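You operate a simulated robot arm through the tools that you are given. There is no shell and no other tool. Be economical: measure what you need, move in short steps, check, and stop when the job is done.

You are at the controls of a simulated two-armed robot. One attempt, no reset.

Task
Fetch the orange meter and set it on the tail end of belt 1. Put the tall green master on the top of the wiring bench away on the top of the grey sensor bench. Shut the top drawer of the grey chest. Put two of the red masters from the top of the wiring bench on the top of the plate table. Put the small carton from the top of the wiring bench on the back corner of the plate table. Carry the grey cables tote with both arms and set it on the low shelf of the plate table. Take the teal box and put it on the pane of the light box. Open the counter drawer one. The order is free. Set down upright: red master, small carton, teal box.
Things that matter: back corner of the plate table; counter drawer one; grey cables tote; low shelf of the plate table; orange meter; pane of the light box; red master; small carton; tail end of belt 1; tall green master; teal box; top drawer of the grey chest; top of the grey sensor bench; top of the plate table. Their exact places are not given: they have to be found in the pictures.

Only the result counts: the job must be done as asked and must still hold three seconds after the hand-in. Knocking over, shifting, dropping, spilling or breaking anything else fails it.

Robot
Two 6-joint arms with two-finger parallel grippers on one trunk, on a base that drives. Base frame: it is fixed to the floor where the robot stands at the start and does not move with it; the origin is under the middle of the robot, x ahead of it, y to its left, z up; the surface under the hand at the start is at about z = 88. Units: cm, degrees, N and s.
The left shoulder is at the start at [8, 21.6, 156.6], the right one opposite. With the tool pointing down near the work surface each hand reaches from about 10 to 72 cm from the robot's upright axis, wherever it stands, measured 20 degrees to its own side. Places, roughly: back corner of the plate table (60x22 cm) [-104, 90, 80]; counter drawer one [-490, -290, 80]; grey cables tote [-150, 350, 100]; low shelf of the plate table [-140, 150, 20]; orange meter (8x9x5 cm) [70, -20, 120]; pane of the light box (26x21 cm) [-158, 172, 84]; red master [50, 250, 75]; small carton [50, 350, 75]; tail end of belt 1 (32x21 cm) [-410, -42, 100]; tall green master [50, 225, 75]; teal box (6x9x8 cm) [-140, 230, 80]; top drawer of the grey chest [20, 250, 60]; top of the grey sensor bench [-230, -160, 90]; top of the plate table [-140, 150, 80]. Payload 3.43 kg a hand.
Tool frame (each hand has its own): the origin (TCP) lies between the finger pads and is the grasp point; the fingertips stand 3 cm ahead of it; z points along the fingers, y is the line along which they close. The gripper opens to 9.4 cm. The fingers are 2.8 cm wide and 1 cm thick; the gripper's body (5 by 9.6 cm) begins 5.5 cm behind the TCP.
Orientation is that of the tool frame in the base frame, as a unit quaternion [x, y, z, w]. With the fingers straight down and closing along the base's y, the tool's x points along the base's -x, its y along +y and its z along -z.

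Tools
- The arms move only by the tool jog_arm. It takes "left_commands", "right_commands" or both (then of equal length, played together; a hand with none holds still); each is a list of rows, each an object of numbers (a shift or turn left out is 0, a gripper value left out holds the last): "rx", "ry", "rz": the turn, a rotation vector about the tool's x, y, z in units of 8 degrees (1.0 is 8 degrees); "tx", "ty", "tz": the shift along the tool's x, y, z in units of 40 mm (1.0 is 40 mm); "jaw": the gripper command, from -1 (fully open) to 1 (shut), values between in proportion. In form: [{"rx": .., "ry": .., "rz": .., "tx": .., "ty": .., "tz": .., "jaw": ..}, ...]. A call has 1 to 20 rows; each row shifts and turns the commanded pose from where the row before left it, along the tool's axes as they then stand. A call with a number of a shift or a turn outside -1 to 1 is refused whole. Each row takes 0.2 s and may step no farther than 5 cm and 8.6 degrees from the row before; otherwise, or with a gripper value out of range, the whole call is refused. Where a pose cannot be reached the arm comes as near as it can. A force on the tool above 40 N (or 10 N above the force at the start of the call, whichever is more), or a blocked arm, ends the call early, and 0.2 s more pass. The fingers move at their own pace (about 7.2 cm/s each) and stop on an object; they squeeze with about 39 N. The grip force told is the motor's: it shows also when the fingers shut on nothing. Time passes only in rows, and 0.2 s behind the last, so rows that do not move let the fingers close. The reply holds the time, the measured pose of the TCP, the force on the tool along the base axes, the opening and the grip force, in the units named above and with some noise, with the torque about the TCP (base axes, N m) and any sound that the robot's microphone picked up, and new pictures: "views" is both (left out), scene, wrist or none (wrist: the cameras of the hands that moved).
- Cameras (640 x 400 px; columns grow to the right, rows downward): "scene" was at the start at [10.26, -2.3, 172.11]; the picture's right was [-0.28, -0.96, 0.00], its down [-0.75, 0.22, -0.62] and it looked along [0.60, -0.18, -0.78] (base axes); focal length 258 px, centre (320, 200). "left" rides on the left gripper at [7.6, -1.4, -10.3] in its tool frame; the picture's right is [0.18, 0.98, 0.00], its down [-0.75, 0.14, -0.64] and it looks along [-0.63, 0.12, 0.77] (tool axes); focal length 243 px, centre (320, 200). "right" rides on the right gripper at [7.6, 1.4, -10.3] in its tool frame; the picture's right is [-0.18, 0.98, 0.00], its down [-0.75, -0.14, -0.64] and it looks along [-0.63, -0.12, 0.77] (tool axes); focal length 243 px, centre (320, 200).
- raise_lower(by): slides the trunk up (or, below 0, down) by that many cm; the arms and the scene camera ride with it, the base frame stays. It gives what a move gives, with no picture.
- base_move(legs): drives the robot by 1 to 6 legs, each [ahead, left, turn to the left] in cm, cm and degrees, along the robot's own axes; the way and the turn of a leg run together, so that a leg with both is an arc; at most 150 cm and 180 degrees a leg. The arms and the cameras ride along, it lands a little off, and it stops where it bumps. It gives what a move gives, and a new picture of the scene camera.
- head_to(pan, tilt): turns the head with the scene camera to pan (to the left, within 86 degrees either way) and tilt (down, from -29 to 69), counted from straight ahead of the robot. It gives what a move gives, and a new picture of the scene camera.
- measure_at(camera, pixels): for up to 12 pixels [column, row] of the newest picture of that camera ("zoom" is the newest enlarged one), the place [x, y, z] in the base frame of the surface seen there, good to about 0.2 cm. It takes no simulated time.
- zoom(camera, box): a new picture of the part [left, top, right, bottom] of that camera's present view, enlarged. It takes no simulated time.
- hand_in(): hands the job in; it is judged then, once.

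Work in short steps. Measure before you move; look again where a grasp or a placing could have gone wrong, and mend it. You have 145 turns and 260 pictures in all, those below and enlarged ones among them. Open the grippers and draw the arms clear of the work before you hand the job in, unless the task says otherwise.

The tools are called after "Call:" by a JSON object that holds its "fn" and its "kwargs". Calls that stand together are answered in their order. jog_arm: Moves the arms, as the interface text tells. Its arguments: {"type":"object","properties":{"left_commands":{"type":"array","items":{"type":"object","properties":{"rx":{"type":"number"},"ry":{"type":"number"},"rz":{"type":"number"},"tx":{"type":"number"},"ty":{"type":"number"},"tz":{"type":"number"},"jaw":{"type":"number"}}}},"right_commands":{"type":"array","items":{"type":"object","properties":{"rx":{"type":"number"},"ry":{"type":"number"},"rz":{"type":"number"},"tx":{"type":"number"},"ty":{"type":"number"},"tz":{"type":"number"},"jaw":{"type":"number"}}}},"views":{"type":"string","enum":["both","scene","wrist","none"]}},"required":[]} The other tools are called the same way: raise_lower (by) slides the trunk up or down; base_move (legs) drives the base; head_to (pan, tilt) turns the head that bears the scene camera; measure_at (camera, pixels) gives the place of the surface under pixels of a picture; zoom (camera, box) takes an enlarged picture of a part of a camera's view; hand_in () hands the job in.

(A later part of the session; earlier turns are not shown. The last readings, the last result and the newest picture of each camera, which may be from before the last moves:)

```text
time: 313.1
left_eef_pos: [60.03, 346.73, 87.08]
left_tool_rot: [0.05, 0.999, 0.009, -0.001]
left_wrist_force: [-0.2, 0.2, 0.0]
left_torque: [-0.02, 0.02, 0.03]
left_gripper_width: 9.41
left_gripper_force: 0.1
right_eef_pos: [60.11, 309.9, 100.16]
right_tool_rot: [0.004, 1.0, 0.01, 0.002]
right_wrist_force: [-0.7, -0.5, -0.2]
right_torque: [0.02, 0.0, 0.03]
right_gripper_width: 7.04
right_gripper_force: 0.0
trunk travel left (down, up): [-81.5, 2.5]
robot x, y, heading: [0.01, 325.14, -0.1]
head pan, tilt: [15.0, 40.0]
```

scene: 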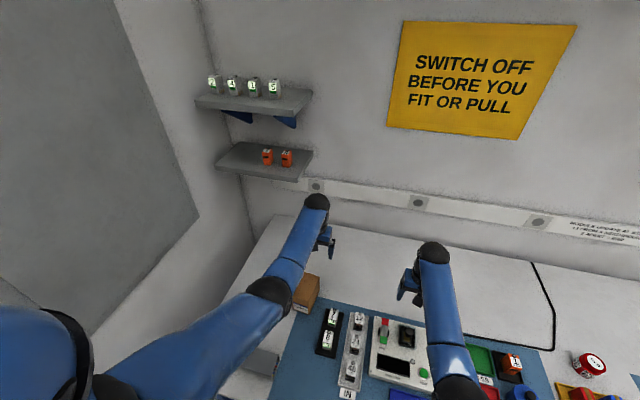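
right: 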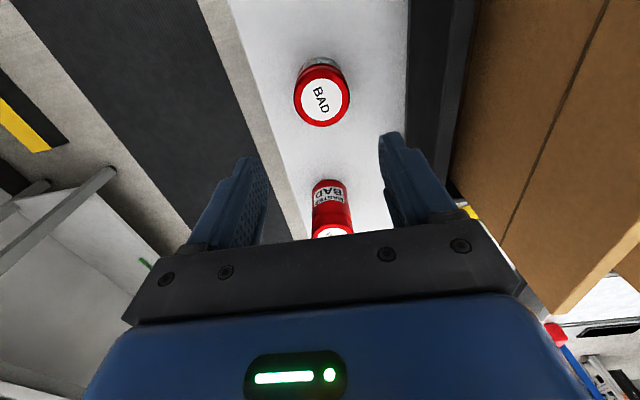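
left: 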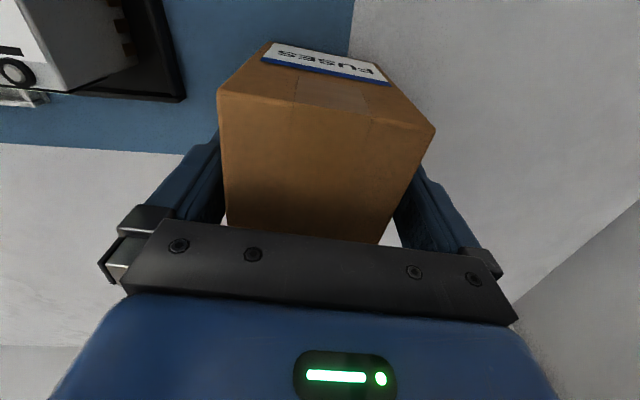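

Call:
{"fn": "jog_arm", "kwargs": {"left_commands": [{"jaw": 1}, {"jaw": 1}, {"jaw": 1}, {"jaw": 1}], "views": "none"}}

Call:
{"fn": "jog_arm", "kwargs": {"left_commands": [{"tz": -0.5}, {"tz": -1}, {"tz": -1}, {"tz": -1}, {"tz": -1}, {}], "views": "wrist"}}

```text
time: 314.1
left_eef_pos: [59.95, 346.75, 87.12]
left_tool_rot: [0.05, 0.999, 0.008, 0.0]
left_wrist_force: [-1.3, -1.3, 2.4]
left_torque: [-0.19, -0.04, -0.06]
left_gripper_width: 7.43
left_gripper_force: 38.8
right_eef_pos: [60.0, 309.79, 100.09]
right_tool_rot: [0.004, 1.0, 0.008, 0.001]
right_wrist_force: [-0.1, -1.0, -0.2]
right_torque: [-0.02, 0.01, -0.03]
right_gripper_width: 7.07
right_gripper_force: 0.1
trunk travel left (down, up): [-81.5, 2.5]
robot x, y, heading: [-0.32, 324.93, 0.0]
head pan, tilt: [15.0, 40.0]
```

```text
time: 315.5
left_eef_pos: [60.04, 346.21, 104.72]
left_tool_rot: [0.05, 0.999, 0.009, -0.002]
left_wrist_force: [-0.5, -0.9, -2.2]
left_torque: [0.02, 0.0, -0.03]
left_gripper_width: 7.42
left_gripper_force: 39.1
right_eef_pos: [60.16, 309.77, 100.13]
right_tool_rot: [0.004, 1.0, 0.009, 0.002]
right_wrist_force: [0.0, -0.4, 1.1]
right_torque: [0.02, 0.01, -0.05]
right_gripper_width: 7.05
right_gripper_force: 0.1
trunk travel left (down, up): [-81.5, 2.5]
robot x, y, heading: [-0.28, 325.25, -0.1]
head pan, tilt: [15.0, 40.0]
```

left: 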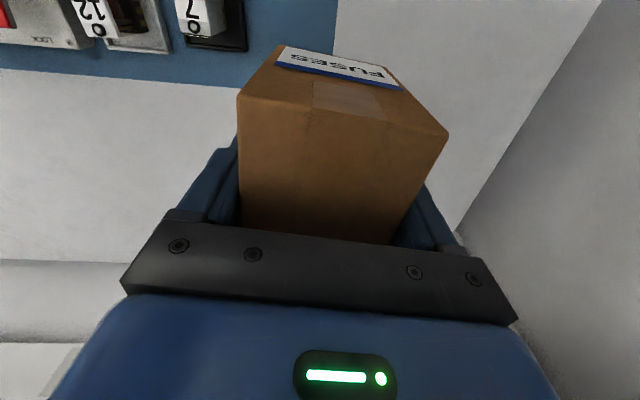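

Carton held. Back off to x≈−45, strafe right down the aisle to y≈112, turn right 180° to face the plate table's back corner.

Call:
{"fn": "base_move", "kwargs": {"legs": [[-45, 0, 0], [0, -107, 0], [0, -107, 0], [0, 0, -90], [0, 0, -90]]}}

Call:
{"fn": "head_to", "kwargs": {"pan": 20, "tilt": 50}}

```text
time: 336.1
left_eef_pos: [-107.05, 91.4, 104.88]
left_tool_rot: [0.999, -0.051, 0.001, 0.009]
left_wrist_force: [0.0, 0.7, -3.3]
left_torque: [-0.04, -0.01, 0.02]
left_gripper_width: 7.42
left_gripper_force: 39.3
right_eef_pos: [-106.78, 128.0, 100.17]
right_tool_rot: [1.0, -0.006, -0.002, 0.009]
right_wrist_force: [-0.2, 0.5, -0.2]
right_torque: [0.01, 0.01, 0.0]
right_gripper_width: 7.06
right_gripper_force: 0.0
trunk travel left (down, up): [-81.5, 2.5]
robot x, y, heading: [-46.58, 112.27, 179.7]
head pan, tilt: [15.0, 40.0]
```

scene: 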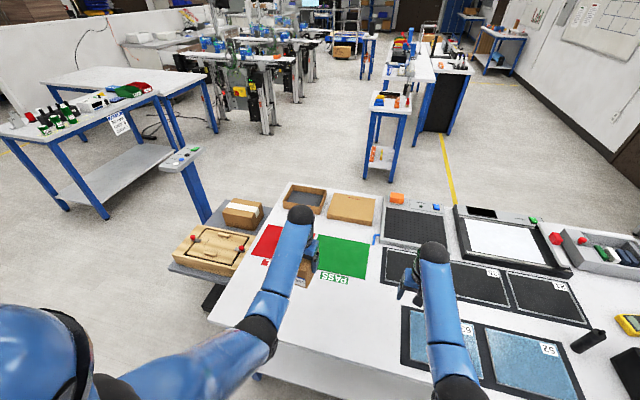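

```text
time: 336.8
left_eef_pos: [-107.07, 91.41, 104.85]
left_tool_rot: [0.999, -0.051, 0.002, 0.009]
left_wrist_force: [-0.1, -0.5, -3.0]
left_torque: [-0.05, 0.0, 0.0]
left_gripper_width: 7.37
left_gripper_force: 39.5
right_eef_pos: [-106.62, 127.95, 100.14]
right_tool_rot: [1.0, -0.005, -0.001, 0.009]
right_wrist_force: [0.2, 0.5, -0.2]
right_torque: [0.0, -0.05, 0.04]
right_gripper_width: 7.04
right_gripper_force: 0.0
trunk travel left (down, up): [-81.5, 2.5]
robot x, y, heading: [-46.01, 112.41, 179.4]
head pan, tilt: [20.0, 50.0]
```

scene: 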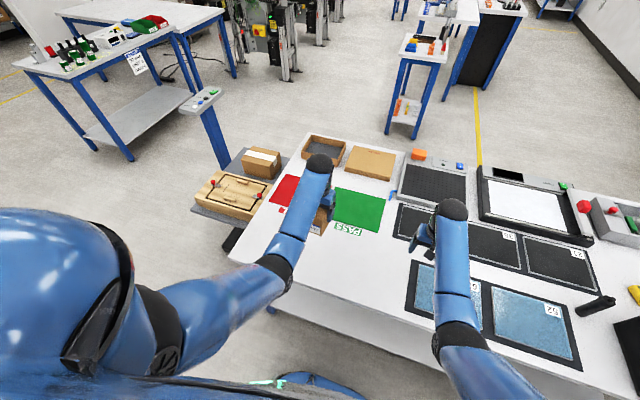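

Carton is over (−107,91). I pull in to x≈−102.5 and lower toward z 87.5.

Call:
{"fn": "measure_at", "kwargs": {"camera": "scene", "pixels": [[350, 235], [345, 226], [285, 212], [300, 260], [330, 238]]}}

Call:
{"fn": "jog_arm", "kwargs": {"left_commands": [{"tx": 1}, {"tz": 1}, {"tz": 1}, {"tz": 1}, {"tz": 0.8}, {}], "views": "both"}}

```text
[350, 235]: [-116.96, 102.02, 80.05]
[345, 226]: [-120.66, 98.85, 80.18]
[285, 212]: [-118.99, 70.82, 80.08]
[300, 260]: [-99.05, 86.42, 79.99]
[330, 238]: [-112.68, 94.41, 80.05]
```

```text
time: 338.2
left_eef_pos: [-102.93, 90.87, 89.61]
left_tool_rot: [0.999, -0.052, 0.001, 0.008]
left_wrist_force: [0.6, 0.1, -2.6]
left_torque: [0.01, -0.02, 0.03]
left_gripper_width: 7.39
left_gripper_force: 38.8
right_eef_pos: [-106.71, 128.0, 99.99]
right_tool_rot: [1.0, -0.005, -0.002, 0.009]
right_wrist_force: [-0.1, 0.1, -0.7]
right_torque: [-0.03, -0.01, 0.04]
right_gripper_width: 7.05
right_gripper_force: 0.1
trunk travel left (down, up): [-81.5, 2.5]
robot x, y, heading: [-46.59, 112.46, 179.5]
head pan, tilt: [20.0, 50.0]
```

scene: 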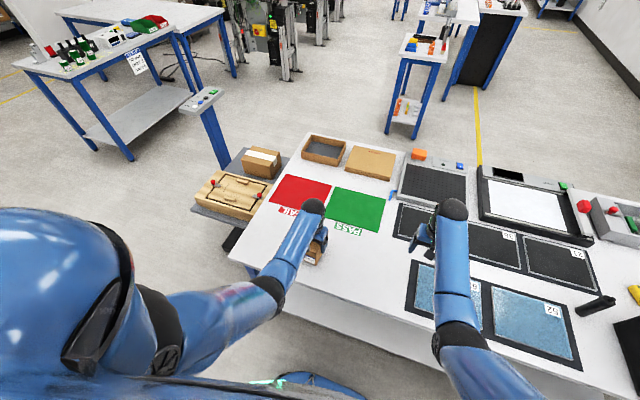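
left: 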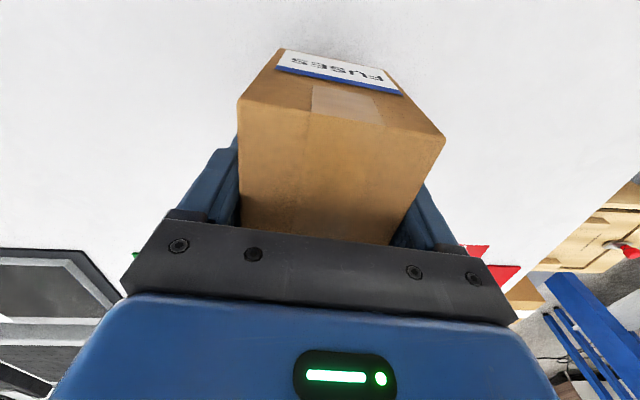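

Call:
{"fn": "jog_arm", "kwargs": {"left_commands": [{"tz": 0.35}, {"tz": 0.15}, {"tz": 0.08}, {"tz": 0.06}, {}], "views": "none"}}

```text
time: 339.4
left_eef_pos: [-102.97, 90.81, 87.26]
left_tool_rot: [0.999, -0.051, -0.001, 0.009]
left_wrist_force: [1.1, -4.3, 15.4]
left_torque: [0.17, -0.97, -0.21]
left_gripper_width: 7.4
left_gripper_force: 39.3
right_eef_pos: [-106.58, 127.81, 100.26]
right_tool_rot: [1.0, -0.006, -0.002, 0.008]
right_wrist_force: [-0.1, -0.4, 0.0]
right_torque: [-0.01, 0.01, -0.03]
right_gripper_width: 7.05
right_gripper_force: 0.1
trunk travel left (down, up): [-81.5, 2.5]
robot x, y, heading: [-46.57, 111.99, 179.8]
head pan, tilt: [20.0, 50.0]
```

Contact at z 87.3 (15 N). Release and raise.

Call:
{"fn": "jog_arm", "kwargs": {"left_commands": [{"jaw": -1}, {"jaw": -1}, {}, {"tz": -1}, {"tz": -1}, {"tz": -1}, {"tz": -1}, {}], "views": "both"}}

```text
time: 341.2
left_eef_pos: [-102.86, 91.13, 103.13]
left_tool_rot: [0.999, -0.051, 0.001, 0.009]
left_wrist_force: [-0.2, -0.4, 0.2]
left_torque: [0.0, 0.02, 0.0]
left_gripper_width: 9.41
left_gripper_force: 0.0
right_eef_pos: [-106.68, 127.86, 100.09]
right_tool_rot: [1.0, -0.005, -0.003, 0.009]
right_wrist_force: [-0.8, -0.8, 0.6]
right_torque: [-0.01, -0.01, -0.02]
right_gripper_width: 7.05
right_gripper_force: 0.0
trunk travel left (down, up): [-81.5, 2.5]
robot x, y, heading: [-46.76, 112.84, 179.5]
head pan, tilt: [20.0, 50.0]
```

scene: 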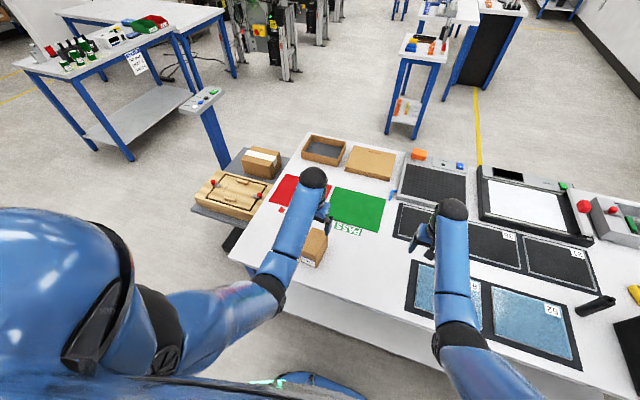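
left: 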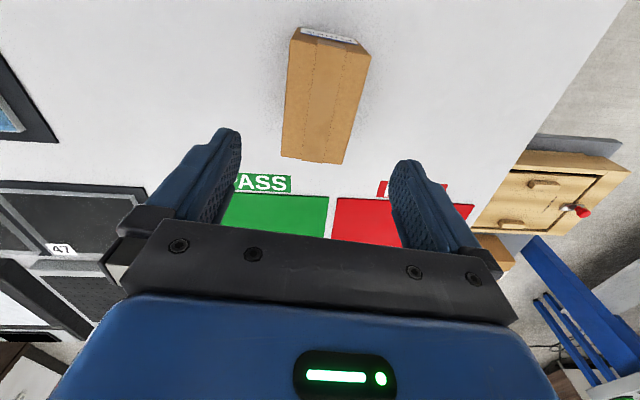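

Carton stands in the back corner. Now the teal box: back off, strafe right beyond the table end, and look at the space there.

Call:
{"fn": "base_move", "kwargs": {"legs": [[-28, 0, 0], [0, -90, 0], [0, -85, 0], [40, 0, 0]]}}

Call:
{"fn": "head_to", "kwargs": {"pan": -15, "tilt": 35}}

Call:
{"fn": "measure_at", "kwargs": {"camera": "scene", "pixels": [[480, 200], [450, 250], [560, 250], [500, 300], [420, 180], [520, 180]]}}

```text
time: 353.6
left_eef_pos: [-112.21, 264.37, 103.21]
left_tool_rot: [0.999, -0.045, 0.0, 0.009]
left_wrist_force: [0.2, 0.3, 0.2]
left_torque: [-0.01, 0.01, -0.02]
left_gripper_width: 9.39
left_gripper_force: 0.3
right_eef_pos: [-116.51, 301.03, 100.32]
right_tool_rot: [1.0, 0.0, -0.003, 0.009]
right_wrist_force: [-0.5, -0.4, 0.4]
right_torque: [0.02, 0.0, -0.03]
right_gripper_width: 7.06
right_gripper_force: 0.1
trunk travel left (down, up): [-81.5, 2.5]
robot x, y, heading: [-56.35, 286.11, -179.5]
head pan, tilt: [20.0, 50.0]
```

scene: 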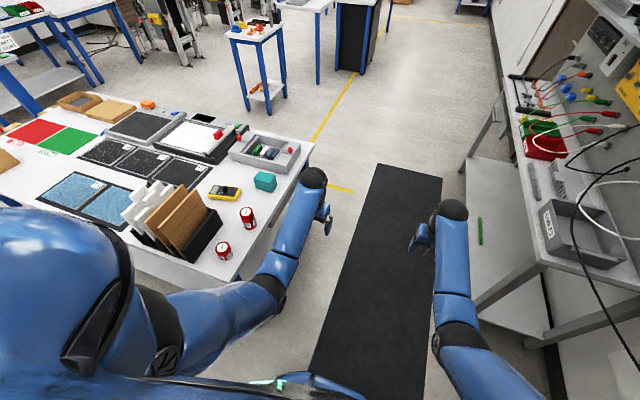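

```text
time: 354.6
left_eef_pos: [-112.6, 264.28, 103.01]
left_tool_rot: [0.999, -0.045, 0.001, 0.009]
left_wrist_force: [0.5, 0.1, -0.4]
left_torque: [-0.02, -0.01, -0.02]
left_gripper_width: 9.41
left_gripper_force: 0.1
right_eef_pos: [-116.93, 301.11, 100.05]
right_tool_rot: [1.0, 0.0, -0.001, 0.009]
right_wrist_force: [-0.1, 0.3, -0.6]
right_torque: [-0.02, -0.01, 0.0]
right_gripper_width: 7.04
right_gripper_force: 0.0
trunk travel left (down, up): [-81.5, 2.5]
robot x, y, heading: [-56.47, 286.37, -179.8]
head pan, tilt: [-15.0, 35.0]
```

scene: 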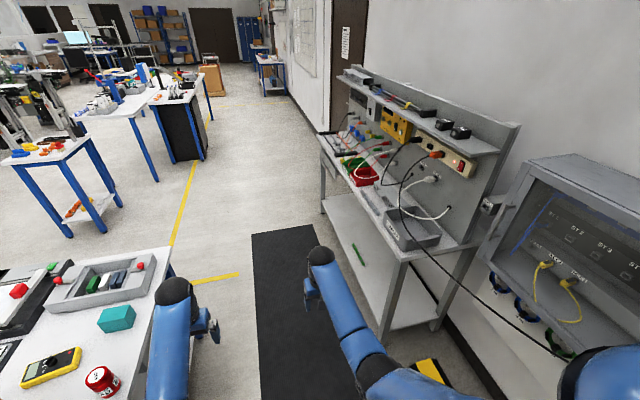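

```text
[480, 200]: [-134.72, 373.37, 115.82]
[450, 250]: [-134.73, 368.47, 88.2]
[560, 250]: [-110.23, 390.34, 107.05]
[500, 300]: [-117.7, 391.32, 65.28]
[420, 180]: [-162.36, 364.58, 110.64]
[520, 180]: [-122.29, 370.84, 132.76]
```

The grey CABLES tote is at (412,228). I zoom on it and measure.

Call:
{"fn": "zoom", "kwargs": {"camera": "scene", "box": [310, 130, 490, 290]}}

Call:
{"fn": "measure_at", "kwargs": {"camera": "zoom", "pixels": [[270, 225], [305, 290], [420, 268], [370, 205], [340, 245], [300, 300], [330, 315], [290, 260], [150, 150], [325, 265], [400, 285], [270, 250]]}}

```text
2.50 times, centred on (400, 210) of scene
```

zoom: 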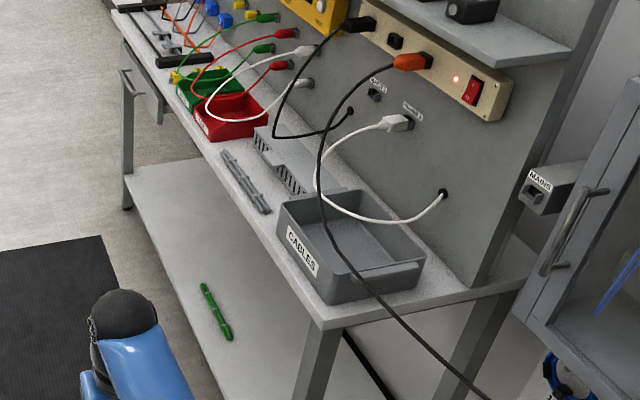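

```text
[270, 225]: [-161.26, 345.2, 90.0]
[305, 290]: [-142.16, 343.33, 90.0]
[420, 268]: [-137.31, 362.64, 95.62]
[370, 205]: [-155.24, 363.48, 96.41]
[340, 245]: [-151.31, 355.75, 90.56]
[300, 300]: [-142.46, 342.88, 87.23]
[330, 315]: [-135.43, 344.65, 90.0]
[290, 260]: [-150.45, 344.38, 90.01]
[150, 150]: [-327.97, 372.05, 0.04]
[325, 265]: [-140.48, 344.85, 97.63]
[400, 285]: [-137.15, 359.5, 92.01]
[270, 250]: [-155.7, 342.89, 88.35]
```

Call:
{"fn": "measure_at", "kwargs": {"camera": "zoom", "pixels": [[317, 170], [320, 200], [335, 250], [352, 272], [400, 318], [345, 105], [440, 360], [345, 120], [381, 302]]}}

Call:
{"fn": "measure_at", "kwargs": {"camera": "scene", "pixels": [[100, 312], [130, 306], [135, 320], [106, 330], [118, 318], [165, 250], [60, 350], [100, 375], [145, 290]]}}

```text
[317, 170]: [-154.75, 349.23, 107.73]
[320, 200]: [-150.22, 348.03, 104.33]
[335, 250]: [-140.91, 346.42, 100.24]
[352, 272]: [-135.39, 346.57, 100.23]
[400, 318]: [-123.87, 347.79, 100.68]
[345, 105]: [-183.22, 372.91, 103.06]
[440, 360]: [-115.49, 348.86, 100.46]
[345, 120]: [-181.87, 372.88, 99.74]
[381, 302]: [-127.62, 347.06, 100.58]
```

```text
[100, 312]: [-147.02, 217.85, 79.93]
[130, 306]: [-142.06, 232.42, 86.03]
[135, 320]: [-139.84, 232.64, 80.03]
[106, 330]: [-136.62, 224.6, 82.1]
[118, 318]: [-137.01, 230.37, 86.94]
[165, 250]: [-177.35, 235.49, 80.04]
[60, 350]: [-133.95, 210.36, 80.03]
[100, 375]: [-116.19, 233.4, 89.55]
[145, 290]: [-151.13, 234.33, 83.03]
```

The cable passes over the tote's front at y≈347, z≥100 – I'll have to draw the tote forward under it. First the teal box (≈ −139.5,228, top 87): drive to (−125,288) and face −y.

Call:
{"fn": "base_move", "kwargs": {"legs": [[68.5, 0, 0], [0, 0, 90]]}}

Call:
{"fn": "jog_arm", "kwargs": {"right_commands": [{"jaw": -1}, {}], "views": "wrist"}}

```text
time: 362.3
left_eef_pos: [-103.01, 229.9, 103.02]
left_tool_rot: [0.738, 0.675, 0.008, 0.005]
left_wrist_force: [-0.4, 0.2, 0.7]
left_torque: [0.02, -0.03, 0.03]
left_gripper_width: 9.41
left_gripper_force: 0.0
right_eef_pos: [-139.96, 225.28, 100.01]
right_tool_rot: [0.706, 0.708, 0.005, 0.008]
right_wrist_force: [-0.5, 0.3, -0.1]
right_torque: [0.0, -0.03, -0.01]
right_gripper_width: 7.06
right_gripper_force: 0.0
trunk travel left (down, up): [-81.5, 2.5]
robot x, y, heading: [-125.26, 286.15, -89.7]
head pan, tilt: [-15.0, 35.0]
```

scene: 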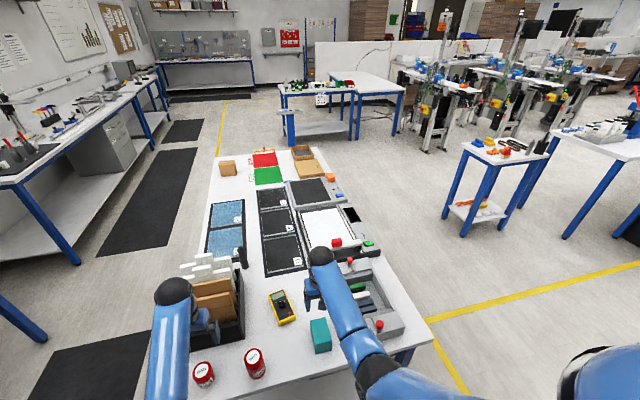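

```text
time: 362.9
left_eef_pos: [-103.23, 229.93, 103.08]
left_tool_rot: [0.737, 0.675, 0.008, 0.006]
left_wrist_force: [-0.3, -0.3, 0.6]
left_torque: [-0.01, 0.01, -0.01]
left_gripper_width: 9.4
left_gripper_force: 0.1
right_eef_pos: [-139.91, 225.54, 100.17]
right_tool_rot: [0.706, 0.708, 0.006, 0.007]
right_wrist_force: [0.4, 0.4, -0.2]
right_torque: [-0.01, -0.02, 0.02]
right_gripper_width: 9.39
right_gripper_force: 0.1
trunk travel left (down, up): [-81.5, 2.5]
robot x, y, heading: [-125.17, 285.86, -89.3]
head pan, tilt: [-15.0, 35.0]
```

right: 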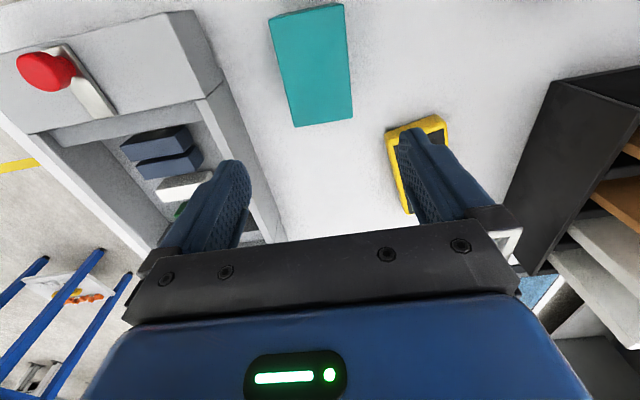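

Call:
{"fn": "measure_at", "kwargs": {"camera": "right", "pixels": [[296, 124], [351, 115], [342, 10], [278, 18], [316, 65], [276, 14], [410, 130], [280, 235]]}}

```text
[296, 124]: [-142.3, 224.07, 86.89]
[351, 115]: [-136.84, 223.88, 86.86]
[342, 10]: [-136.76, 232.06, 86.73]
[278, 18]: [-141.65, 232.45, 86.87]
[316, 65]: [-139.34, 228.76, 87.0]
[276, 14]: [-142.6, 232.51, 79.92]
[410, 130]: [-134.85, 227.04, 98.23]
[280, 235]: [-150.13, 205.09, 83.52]
```

Teal box: x −142.3…−136.7, y 223.9…232.4. Centre, descend and grip.

Call:
{"fn": "jog_arm", "kwargs": {"right_commands": [{"tx": 0.68, "ty": 0.12}, {"tz": 1}, {"tz": 1}, {"tz": 1}, {"tz": 1}, {}, {"jaw": 1}, {"jaw": 1}, {"jaw": 1}, {"jaw": 1}], "views": "wrist"}}

```text
time: 365.1
left_eef_pos: [-103.04, 229.91, 103.15]
left_tool_rot: [0.738, 0.675, 0.007, 0.005]
left_wrist_force: [0.7, 0.1, 0.1]
left_torque: [0.0, -0.02, -0.02]
left_gripper_width: 9.41
left_gripper_force: 0.1
right_eef_pos: [-139.08, 228.07, 84.09]
right_tool_rot: [0.705, 0.709, 0.005, 0.007]
right_wrist_force: [-0.4, 0.8, 0.7]
right_torque: [-0.12, 0.13, -0.01]
right_gripper_width: 6.39
right_gripper_force: 39.4
trunk travel left (down, up): [-81.5, 2.5]
robot x, y, heading: [-125.27, 285.64, -89.6]
head pan, tilt: [-15.0, 35.0]
```

right: 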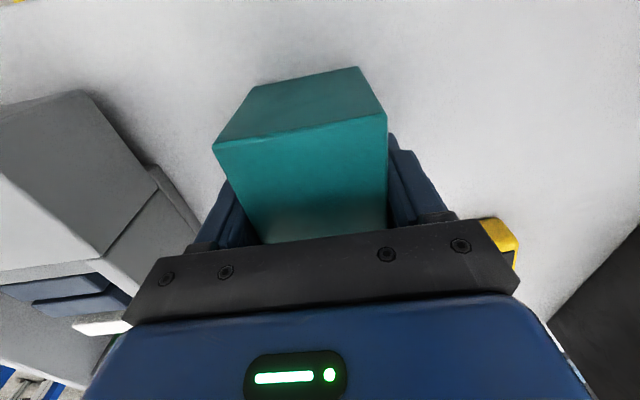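

Lift the teal box; and measure the stand and the space on the −x side of the table.

Call:
{"fn": "jog_arm", "kwargs": {"right_commands": [{"tz": -0.5}, {"tz": -1}, {"tz": -1}, {"tz": -1}, {"tz": -1}, {}], "views": "none"}}

Call:
{"fn": "head_to", "kwargs": {"pan": -40, "tilt": 35}}

Call:
{"fn": "measure_at", "kwargs": {"camera": "scene", "pixels": [[345, 165], [290, 140], [410, 150], [395, 240], [280, 215], [270, 190], [240, 260], [500, 140], [450, 260]]}}

```text
time: 366.5
left_eef_pos: [-102.99, 230.01, 103.09]
left_tool_rot: [0.737, 0.675, 0.006, 0.005]
left_wrist_force: [-0.4, -0.7, -0.3]
left_torque: [0.0, 0.04, 0.0]
left_gripper_width: 9.4
left_gripper_force: 0.1
right_eef_pos: [-139.39, 228.33, 102.02]
right_tool_rot: [0.706, 0.709, 0.005, 0.008]
right_wrist_force: [0.0, 1.3, -1.8]
right_torque: [0.0, 0.0, -0.01]
right_gripper_width: 6.39
right_gripper_force: 39.4
trunk travel left (down, up): [-81.5, 2.5]
robot x, y, heading: [-125.26, 285.88, -89.5]
head pan, tilt: [-15.0, 35.0]
```

```text
time: 367.4
left_eef_pos: [-103.16, 229.78, 102.97]
left_tool_rot: [0.738, 0.675, 0.008, 0.005]
left_wrist_force: [0.0, -0.9, 0.1]
left_torque: [-0.01, -0.02, 0.0]
left_gripper_width: 9.39
left_gripper_force: 0.1
right_eef_pos: [-139.49, 228.2, 102.09]
right_tool_rot: [0.706, 0.708, 0.004, 0.008]
right_wrist_force: [-0.4, -0.2, -2.1]
right_torque: [0.02, 0.05, -0.02]
right_gripper_width: 6.38
right_gripper_force: 39.0
trunk travel left (down, up): [-81.5, 2.5]
robot x, y, heading: [-125.09, 285.58, -89.4]
head pan, tilt: [-40.0, 35.0]
```

scene: 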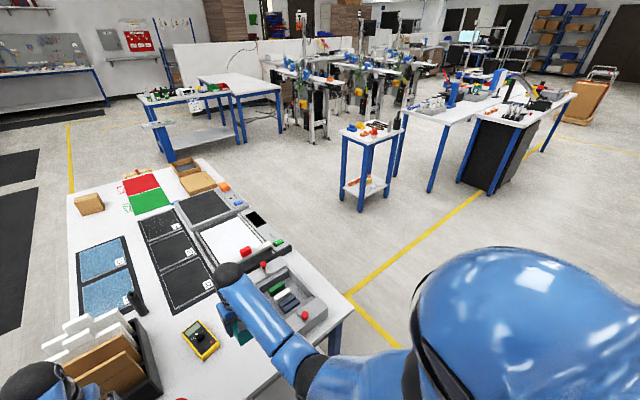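

```text
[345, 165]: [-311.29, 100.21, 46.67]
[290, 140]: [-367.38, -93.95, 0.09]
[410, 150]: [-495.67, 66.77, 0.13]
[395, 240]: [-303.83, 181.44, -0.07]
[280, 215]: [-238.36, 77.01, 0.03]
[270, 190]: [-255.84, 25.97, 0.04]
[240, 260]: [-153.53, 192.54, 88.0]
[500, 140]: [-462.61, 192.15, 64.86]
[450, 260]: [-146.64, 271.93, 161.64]
```

Space is free to x≈−290. I strafe right to x≈−218, go ahead to y≈187, and turn left to face the light box.

Call:
{"fn": "base_move", "kwargs": {"legs": [[0, -94, 0], [99, 0, 0], [0, 0, 90]]}}

Call:
{"fn": "head_to", "kwargs": {"pan": 0, "tilt": 50}}

```text
time: 380.9
left_eef_pos: [-161.74, 207.04, 103.22]
left_tool_rot: [0.043, 0.999, 0.008, -0.001]
left_wrist_force: [-0.2, -0.7, -0.1]
left_torque: [0.02, 0.03, 0.02]
left_gripper_width: 9.4
left_gripper_force: 0.1
right_eef_pos: [-160.04, 170.75, 102.07]
right_tool_rot: [-0.003, 1.0, 0.009, 0.001]
right_wrist_force: [-0.9, -0.4, -1.0]
right_torque: [0.02, -0.02, 0.0]
right_gripper_width: 6.39
right_gripper_force: 38.5
trunk travel left (down, up): [-81.5, 2.5]
robot x, y, heading: [-217.61, 185.0, 0.5]
head pan, tilt: [-40.0, 35.0]
```

scene: 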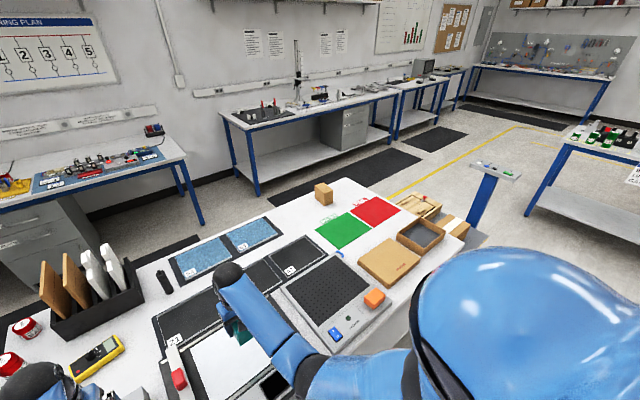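

```text
time: 381.9
left_eef_pos: [-161.7, 207.08, 103.1]
left_tool_rot: [0.043, 0.999, 0.009, -0.001]
left_wrist_force: [0.3, -1.1, 0.2]
left_torque: [0.03, 0.01, 0.0]
left_gripper_width: 9.4
left_gripper_force: 0.1
right_eef_pos: [-160.09, 170.76, 102.1]
right_tool_rot: [-0.003, 1.0, 0.009, 0.001]
right_wrist_force: [0.3, 0.1, -2.6]
right_torque: [-0.02, 0.02, -0.01]
right_gripper_width: 6.38
right_gripper_force: 38.9
trunk travel left (down, up): [-81.5, 2.5]
robot x, y, heading: [-217.7, 184.83, 0.6]
head pan, tilt: [0.0, 50.0]
```

scene: 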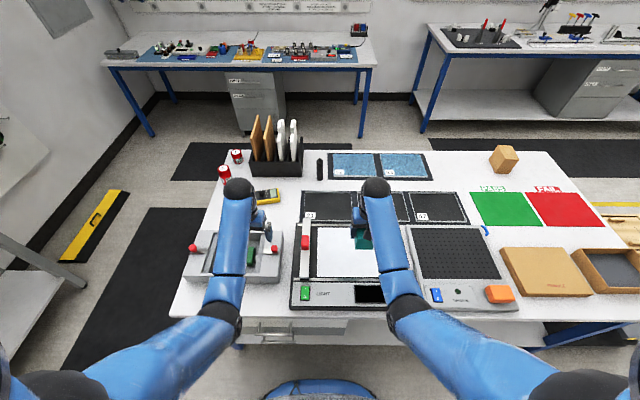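

Call:
{"fn": "measure_at", "kwargs": {"camera": "scene", "pixels": [[340, 265], [318, 230], [318, 275], [375, 277], [340, 230], [305, 245], [360, 290], [385, 270], [390, 240]]}}

Call:
{"fn": "zoom", "kwargs": {"camera": "scene", "box": [270, 170, 450, 320]}}

```text
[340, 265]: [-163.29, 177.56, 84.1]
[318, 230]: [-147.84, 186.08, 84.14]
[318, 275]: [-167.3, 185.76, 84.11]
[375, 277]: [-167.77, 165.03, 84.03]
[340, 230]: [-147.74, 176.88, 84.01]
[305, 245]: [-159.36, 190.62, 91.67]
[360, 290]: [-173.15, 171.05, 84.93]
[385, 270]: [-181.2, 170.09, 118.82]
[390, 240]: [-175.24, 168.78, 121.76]
```

```text
2.67 times, centred on (360, 245) of scene
```

zoom: 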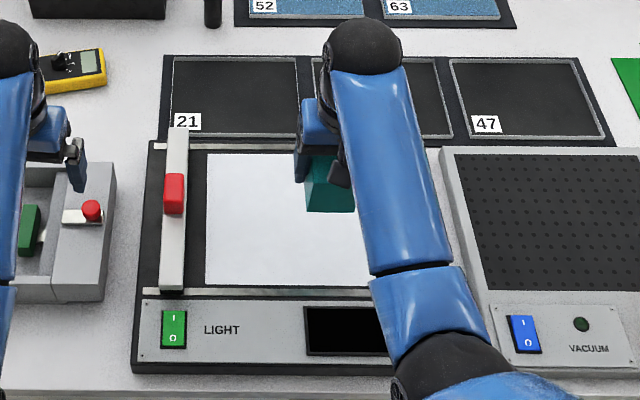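

Pane spans x −168.5…−147, y ~160…187, z 84. I centre on (−158,172) and lower.

Call:
{"fn": "jog_arm", "kwargs": {"right_commands": [{"tx": -0.5, "ty": 0.3}, {"tz": 1}, {"tz": 1}, {"tz": 1}, {"tz": 0.25}, {"tz": 0.1}, {}], "views": "wrist"}}

```text
time: 383.5
left_eef_pos: [-161.71, 207.08, 103.14]
left_tool_rot: [0.042, 0.999, 0.009, -0.002]
left_wrist_force: [-0.8, 0.3, 0.1]
left_torque: [0.0, -0.01, 0.01]
left_gripper_width: 9.4
left_gripper_force: 0.1
right_eef_pos: [-157.85, 172.26, 88.68]
right_tool_rot: [-0.003, 1.0, 0.009, 0.001]
right_wrist_force: [0.4, -0.3, -2.8]
right_torque: [0.01, 0.03, 0.01]
right_gripper_width: 6.4
right_gripper_force: 38.6
trunk travel left (down, up): [-81.5, 2.5]
robot x, y, heading: [-217.58, 184.69, 0.7]
head pan, tilt: [0.0, 50.0]
```

right: 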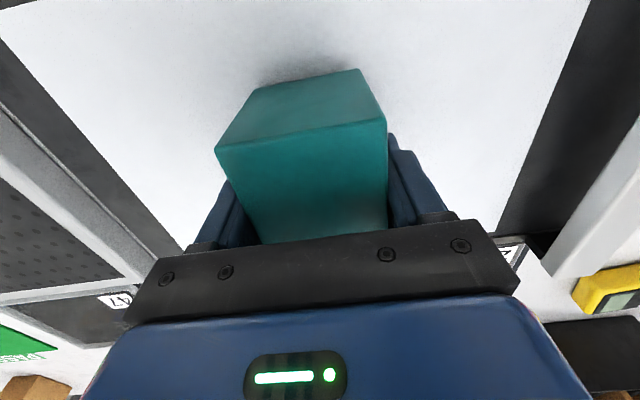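

Call:
{"fn": "jog_arm", "kwargs": {"right_commands": [{"tz": 0.08}, {"tz": 0.06}, {"tz": 0.05}, {}], "views": "none"}}

```text
time: 384.5
left_eef_pos: [-161.72, 207.11, 103.16]
left_tool_rot: [0.044, 0.999, 0.008, -0.001]
left_wrist_force: [0.0, -0.1, 0.1]
left_torque: [0.01, 0.0, 0.0]
left_gripper_width: 9.37
left_gripper_force: 0.2
right_eef_pos: [-157.87, 172.09, 88.27]
right_tool_rot: [-0.003, 1.0, 0.008, 0.003]
right_wrist_force: [2.0, -3.5, 15.6]
right_torque: [-0.68, 0.72, 0.18]
right_gripper_width: 6.43
right_gripper_force: 39.1
trunk travel left (down, up): [-81.5, 2.5]
robot x, y, heading: [-217.99, 184.87, 0.6]
head pan, tilt: [0.0, 50.0]
```

Contact. Release and raise.

Call:
{"fn": "jog_arm", "kwargs": {"right_commands": [{"jaw": -1}, {"jaw": -1}, {}, {"tz": -1}, {"tz": -1}, {"tz": -1}, {"tz": -1}, {}], "views": "wrist"}}

```text
time: 386.3
left_eef_pos: [-161.72, 207.13, 103.08]
left_tool_rot: [0.042, 0.999, 0.009, -0.002]
left_wrist_force: [-0.1, -0.5, 0.5]
left_torque: [0.0, -0.01, 0.0]
left_gripper_width: 9.4
left_gripper_force: 0.0
right_eef_pos: [-158.16, 172.0, 104.08]
right_tool_rot: [-0.003, 1.0, 0.009, 0.002]
right_wrist_force: [0.5, -0.3, 0.0]
right_torque: [0.01, -0.03, 0.01]
right_gripper_width: 9.39
right_gripper_force: 0.0
trunk travel left (down, up): [-81.5, 2.5]
robot x, y, heading: [-217.25, 184.81, 0.7]
head pan, tilt: [0.0, 50.0]
```

right: 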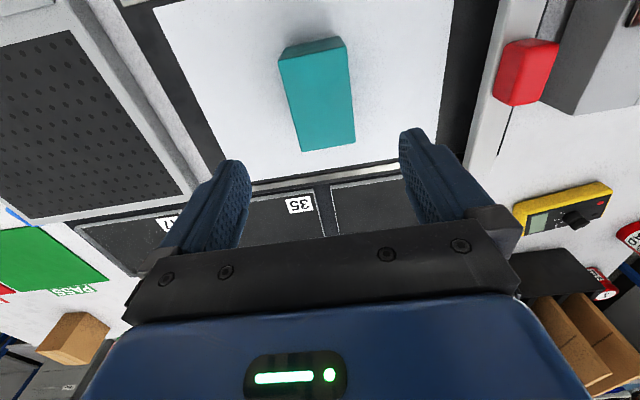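

Teal box stands on the pane. Now the tote: back off, turn left to +y, drive to the cables bench.

Call:
{"fn": "base_move", "kwargs": {"legs": [[-22, 0, 0], [0, 0, 89.5], [92, 0, 0], [0, -90, 0]]}}

Call:
{"fn": "head_to", "kwargs": {"pan": 0, "tilt": 45}}

Call:
{"fn": "zoom", "kwargs": {"camera": "scene", "box": [200, 80, 440, 240]}}

```text
time: 400.6
left_eef_pos: [-173.8, 334.02, 103.06]
left_tool_rot: [-0.677, 0.736, 0.005, -0.007]
left_wrist_force: [-0.2, 0.4, -0.1]
left_torque: [-0.02, 0.0, 0.02]
left_gripper_width: 9.39
left_gripper_force: 0.1
right_eef_pos: [-138.51, 337.76, 104.14]
right_tool_rot: [0.711, -0.703, -0.008, 0.006]
right_wrist_force: [0.1, 0.5, 0.8]
right_torque: [0.02, -0.01, 0.0]
right_gripper_width: 9.41
right_gripper_force: 0.0
trunk travel left (down, up): [-81.5, 2.5]
robot x, y, heading: [-151.09, 278.48, 91.0]
head pan, tilt: [0.0, 50.0]
```

scene: 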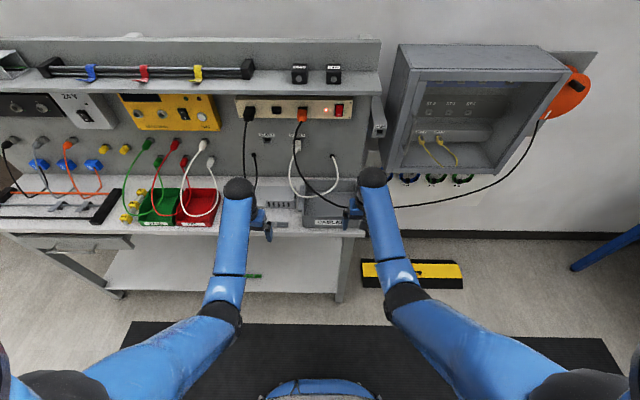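

```text
time: 401.3
left_eef_pos: [-173.62, 333.95, 103.11]
left_tool_rot: [-0.677, 0.736, 0.005, -0.006]
left_wrist_force: [-0.7, 0.0, -0.1]
left_torque: [-0.02, -0.01, -0.02]
left_gripper_width: 9.4
left_gripper_force: 0.1
right_eef_pos: [-138.54, 337.8, 104.02]
right_tool_rot: [0.712, -0.702, -0.007, 0.005]
right_wrist_force: [0.6, -0.3, 1.2]
right_torque: [0.01, 0.01, -0.02]
right_gripper_width: 9.4
right_gripper_force: 0.1
trunk travel left (down, up): [-81.5, 2.5]
robot x, y, heading: [-150.91, 278.07, 91.0]
head pan, tilt: [0.0, 45.0]
```

scene: 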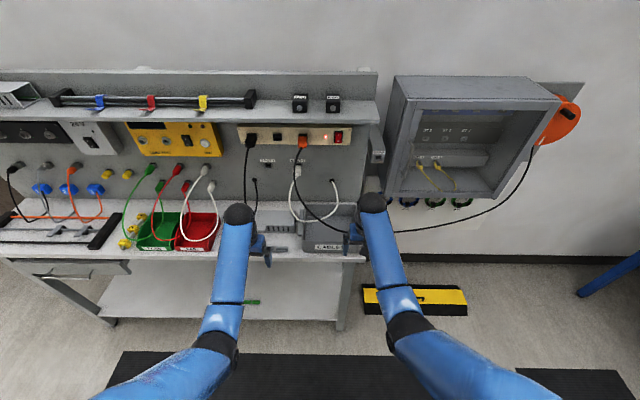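

```text
2.50 times, centred on (320, 160) of scene
```

zoom: 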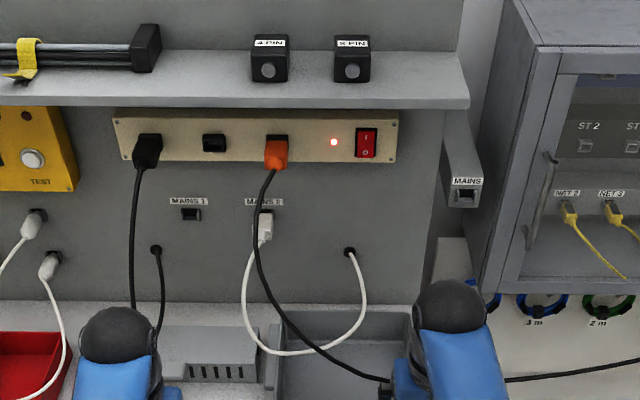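

The hands hide the tote; I back off 14 cm and look again.

Call:
{"fn": "base_move", "kwargs": {"legs": [[-16, 0, -1]]}}

Call:
{"fn": "zoom", "kwargs": {"camera": "right", "box": [0, 0, 640, 400]}}

Call:
{"fn": "zoom", "kwargs": {"camera": "scene", "box": [240, 140, 440, 270]}}

```text
time: 402.7
left_eef_pos: [-172.12, 321.21, 103.46]
left_tool_rot: [-0.669, 0.743, 0.009, -0.003]
left_wrist_force: [-0.1, -1.2, 0.8]
left_torque: [0.06, 0.01, 0.0]
left_gripper_width: 9.39
left_gripper_force: 0.1
right_eef_pos: [-136.92, 324.03, 104.61]
right_tool_rot: [-0.702, 0.712, 0.009, -0.003]
right_wrist_force: [0.5, -1.3, 1.0]
right_torque: [0.09, 0.01, -0.02]
right_gripper_width: 9.4
right_gripper_force: 0.1
trunk travel left (down, up): [-81.5, 2.5]
robot x, y, heading: [-150.62, 265.49, 89.6]
head pan, tilt: [0.0, 45.0]
```

scene: 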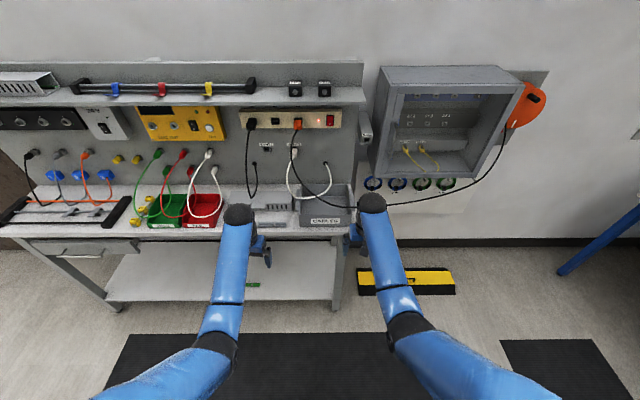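

```text
1.00 times, centred on (320, 200) of right (not enlarged: the box is as wide or as high as the picture)
```

zoom: 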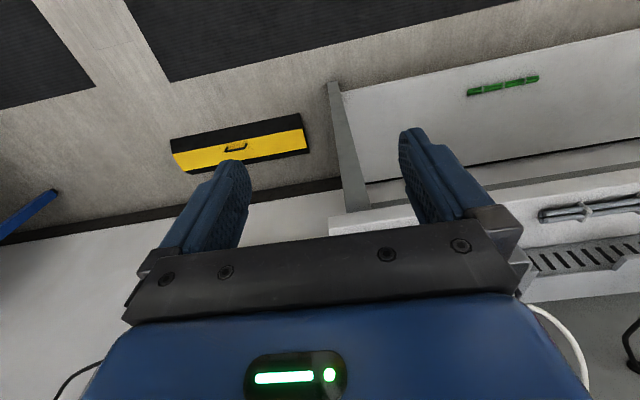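

```text
3.08 times, centred on (340, 205) of scene
```

zoom: 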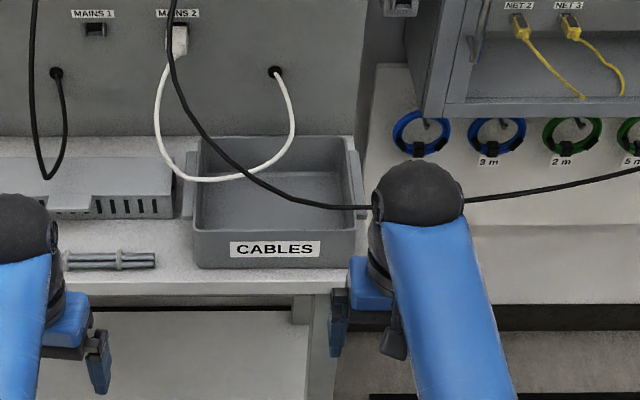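

The tote has end handles at zoom (187,185) and (358,180). Measure handles, rim and both cables.

Call:
{"fn": "measure_at", "kwargs": {"camera": "zoom", "pixels": [[186, 160], [186, 210], [357, 155], [360, 200], [197, 236], [355, 233], [200, 142], [348, 142], [275, 265], [225, 178], [300, 203], [240, 170]]}}

Call:
{"fn": "measure_at", "kwargs": {"camera": "zoom", "pixels": [[165, 165], [280, 150], [340, 206], [240, 165], [193, 178], [350, 175], [270, 200], [180, 205], [365, 205], [190, 215]]}}

```text
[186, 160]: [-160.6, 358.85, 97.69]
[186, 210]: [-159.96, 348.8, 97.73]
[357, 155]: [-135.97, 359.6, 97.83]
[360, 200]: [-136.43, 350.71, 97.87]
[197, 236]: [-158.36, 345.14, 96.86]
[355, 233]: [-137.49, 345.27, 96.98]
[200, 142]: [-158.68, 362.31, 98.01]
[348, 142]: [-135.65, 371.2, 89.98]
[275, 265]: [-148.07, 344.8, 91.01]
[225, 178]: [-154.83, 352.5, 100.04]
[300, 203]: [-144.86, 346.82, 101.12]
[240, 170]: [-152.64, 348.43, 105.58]
```

```text
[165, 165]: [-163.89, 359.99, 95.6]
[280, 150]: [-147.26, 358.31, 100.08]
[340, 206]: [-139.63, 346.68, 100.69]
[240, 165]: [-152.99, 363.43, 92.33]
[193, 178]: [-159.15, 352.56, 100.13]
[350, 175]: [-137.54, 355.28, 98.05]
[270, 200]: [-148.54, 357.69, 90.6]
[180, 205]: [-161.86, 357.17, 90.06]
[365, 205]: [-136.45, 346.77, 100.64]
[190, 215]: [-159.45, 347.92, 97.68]
```

Handles are thin flanges at z≈97.8: left x −161…−158.5, right x −137.4…−135, y 348–360; cables run ~2 cm above. I'll take them with horizontal hands from the front. First move a bit away from the table behind me and check it wasn't bumped.

Call:
{"fn": "base_move", "kwargs": {"legs": [[6, 0, 0]]}}

Call:
{"fn": "raise_lower", "kwargs": {"by": -20}}

Call:
{"fn": "jog_arm", "kwargs": {"left_commands": [{"rz": 0.7}, {"tx": -0.5}, {"ry": -1}, {"ry": -1}, {"ry": -1}, {"ry": -1}, {"ry": -1}, {"ry": -1}, {"ry": -1}, {"ry": -1}, {"ry": -1}, {"ry": -1}, {"ry": -1}, {"ry": -0.25}, {}], "right_commands": [{}, {"tx": -0.5}, {"ry": -1}, {"ry": -1}, {"ry": -1}, {"ry": -1}, {"ry": -1}, {"ry": -1}, {"ry": -1}, {"ry": -1}, {"ry": -1}, {"ry": -1}, {"ry": -1}, {"ry": -0.25}, {}], "views": "scene"}}

```text
time: 403.7
left_eef_pos: [-172.34, 326.92, 103.59]
left_tool_rot: [-0.67, 0.742, 0.01, -0.002]
left_wrist_force: [-0.5, -0.2, 0.0]
left_torque: [0.0, 0.0, -0.02]
left_gripper_width: 9.4
left_gripper_force: 0.0
right_eef_pos: [-137.25, 329.83, 104.68]
right_tool_rot: [-0.703, 0.711, 0.011, -0.001]
right_wrist_force: [-1.1, -1.0, 0.1]
right_torque: [0.02, -0.04, -0.01]
right_gripper_width: 9.37
right_gripper_force: 0.0
trunk travel left (down, up): [-81.5, 2.5]
robot x, y, heading: [-150.63, 272.04, 89.6]
head pan, tilt: [0.0, 45.0]
```

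scene: 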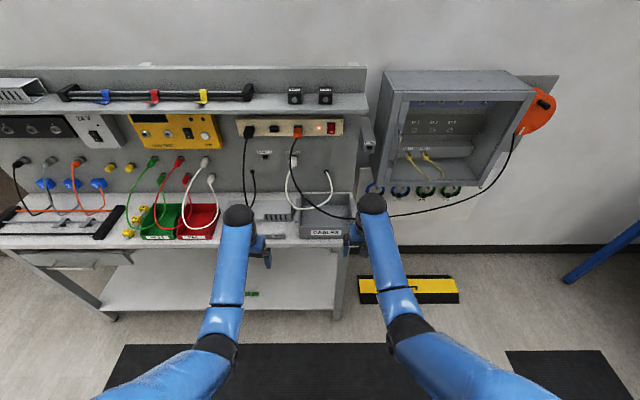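

```text
time: 405.8
left_eef_pos: [-172.27, 327.51, 83.2]
left_tool_rot: [-0.67, 0.743, 0.006, -0.005]
left_wrist_force: [-0.2, 0.1, -0.4]
left_torque: [-0.04, 0.02, -0.02]
left_gripper_width: 9.4
left_gripper_force: 0.0
right_eef_pos: [-137.14, 330.45, 84.17]
right_tool_rot: [-0.704, 0.71, 0.009, -0.004]
right_wrist_force: [-0.1, -0.1, -0.6]
right_torque: [0.0, 0.01, 0.0]
right_gripper_width: 9.4
right_gripper_force: 0.0
trunk travel left (down, up): [-61.5, 22.5]
robot x, y, heading: [-151.09, 271.58, 89.7]
head pan, tilt: [0.0, 45.0]
```

```text
time: 409.0
left_eef_pos: [-171.94, 329.56, 83.19]
left_tool_rot: [-0.443, 0.552, 0.451, 0.544]
left_wrist_force: [-0.4, -0.1, 1.4]
left_torque: [-0.01, 0.0, 0.06]
left_gripper_width: 9.41
left_gripper_force: 0.0
right_eef_pos: [-136.69, 332.53, 84.25]
right_tool_rot: [-0.502, 0.523, 0.485, 0.489]
right_wrist_force: [-0.4, 0.0, 0.5]
right_torque: [0.02, -0.02, 0.02]
right_gripper_width: 9.42
right_gripper_force: 0.0
right hand out of reach, approached as far as the arm can: row 13
trunk travel left (down, up): [-61.5, 22.5]
robot x, y, heading: [-151.13, 271.49, 89.8]
head pan, tilt: [0.0, 45.0]
```

scene: 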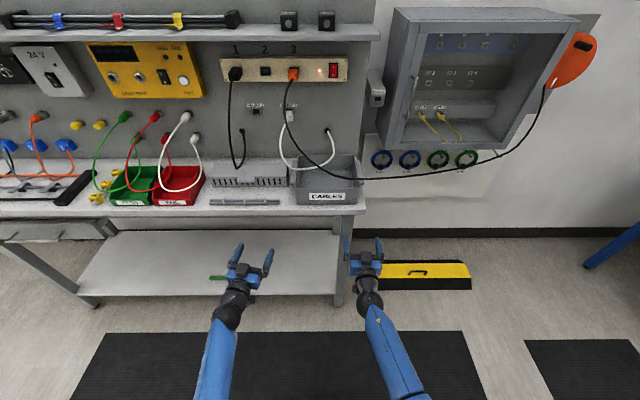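

Left is yawed 11.6° to the right; I correct that, then roll both hands (left +90°, right −90°) and set the jaws to ~2.4 cm.

Call:
{"fn": "jog_arm", "kwargs": {"left_commands": [{"rx": -0.73}, {"rx": -0.72}, {"rz": 1}, {"rz": 1}, {"rz": 1}, {"rz": 1}, {"rz": 1}, {"rz": 1}, {"rz": 1}, {"rz": 1}, {"rz": 1}, {"rz": 1}, {"rz": 1}, {"rz": 0.25, "jaw": 0.49}, {}], "right_commands": [{}, {}, {"rz": -1}, {"rz": -1}, {"rz": -1}, {"rz": -1}, {"rz": -1}, {"rz": -1}, {"rz": -1}, {"rz": -1}, {"rz": -1}, {"rz": -1}, {"rz": -1}, {"rz": -0.25, "jaw": 0.49}, {}], "views": "none"}}

Call:
{"fn": "raise_lower", "kwargs": {"by": 13.5}}

```text
time: 412.2
left_eef_pos: [-172.42, 329.5, 85.03]
left_tool_rot: [-0.046, 0.728, 0.68, 0.072]
left_wrist_force: [-0.9, -0.7, -0.1]
left_torque: [0.01, 0.02, 0.0]
left_gripper_width: 2.44
left_gripper_force: 0.1
left hand out of reach, approached as far as the arm can: row 2, 4, 5, 6, 10, 11, 12, 13
right_eef_pos: [-136.75, 332.53, 84.25]
right_tool_rot: [0.725, -0.015, 0.003, -0.689]
right_wrist_force: [-0.4, 0.6, 1.1]
right_torque: [-0.02, 0.02, 0.01]
right_gripper_width: 2.38
right_gripper_force: 0.1
trunk travel left (down, up): [-61.5, 22.5]
robot x, y, heading: [-150.8, 271.65, 89.6]
head pan, tilt: [0.0, 45.0]
```

```text
time: 413.9
left_eef_pos: [-172.45, 329.53, 98.51]
left_tool_rot: [-0.045, 0.727, 0.681, 0.07]
left_wrist_force: [0.2, 0.2, -0.4]
left_torque: [-0.02, -0.02, -0.01]
left_gripper_width: 2.37
left_gripper_force: 0.0
right_eef_pos: [-136.8, 332.46, 97.71]
right_tool_rot: [0.725, -0.014, 0.004, -0.689]
right_wrist_force: [-0.2, 0.6, -0.2]
right_torque: [0.04, -0.01, 0.0]
right_gripper_width: 2.41
right_gripper_force: 0.1
trunk travel left (down, up): [-75.0, 9.0]
robot x, y, heading: [-151.27, 271.72, 89.4]
head pan, tilt: [0.0, 45.0]
```

Right is nearly level; left needs ~9° more roll. I correct both orientations and bring the left hand inward 12 cm and forward 3 cm.

Call:
{"fn": "jog_arm", "kwargs": {"left_commands": [{"tx": -1}, {"tx": -1, "tz": 0.4}, {"tx": -1, "tz": 0.35}, {"rx": -0.44, "ry": 0.29}, {"rz": 0.6}, {"rz": 0.57}, {}], "right_commands": [{"rx": 0.36}, {"tx": 0.27}, {}, {}, {}, {}, {}], "views": "scene"}}

```text
time: 415.5
left_eef_pos: [-160.4, 332.08, 99.27]
left_tool_rot: [-0.003, 0.71, 0.704, -0.003]
left_wrist_force: [0.7, 0.2, 0.5]
left_torque: [-0.04, -0.02, -0.01]
left_gripper_width: 2.4
left_gripper_force: 0.0
left hand out of reach, approached as far as the arm can: row 2, 3
right_eef_pos: [-135.82, 332.43, 97.82]
right_tool_rot: [-0.707, 0.016, -0.003, 0.707]
right_wrist_force: [-0.1, 0.2, -1.4]
right_torque: [0.01, -0.01, 0.01]
right_gripper_width: 2.4
right_gripper_force: 0.1
trunk travel left (down, up): [-75.0, 9.0]
robot x, y, heading: [-150.92, 271.71, 89.8]
head pan, tilt: [0.0, 45.0]
```

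scene: 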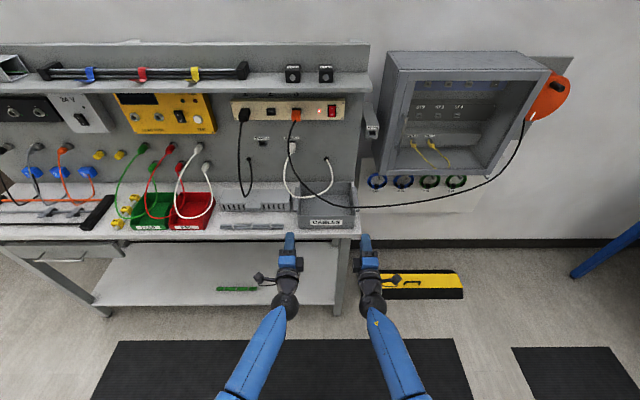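

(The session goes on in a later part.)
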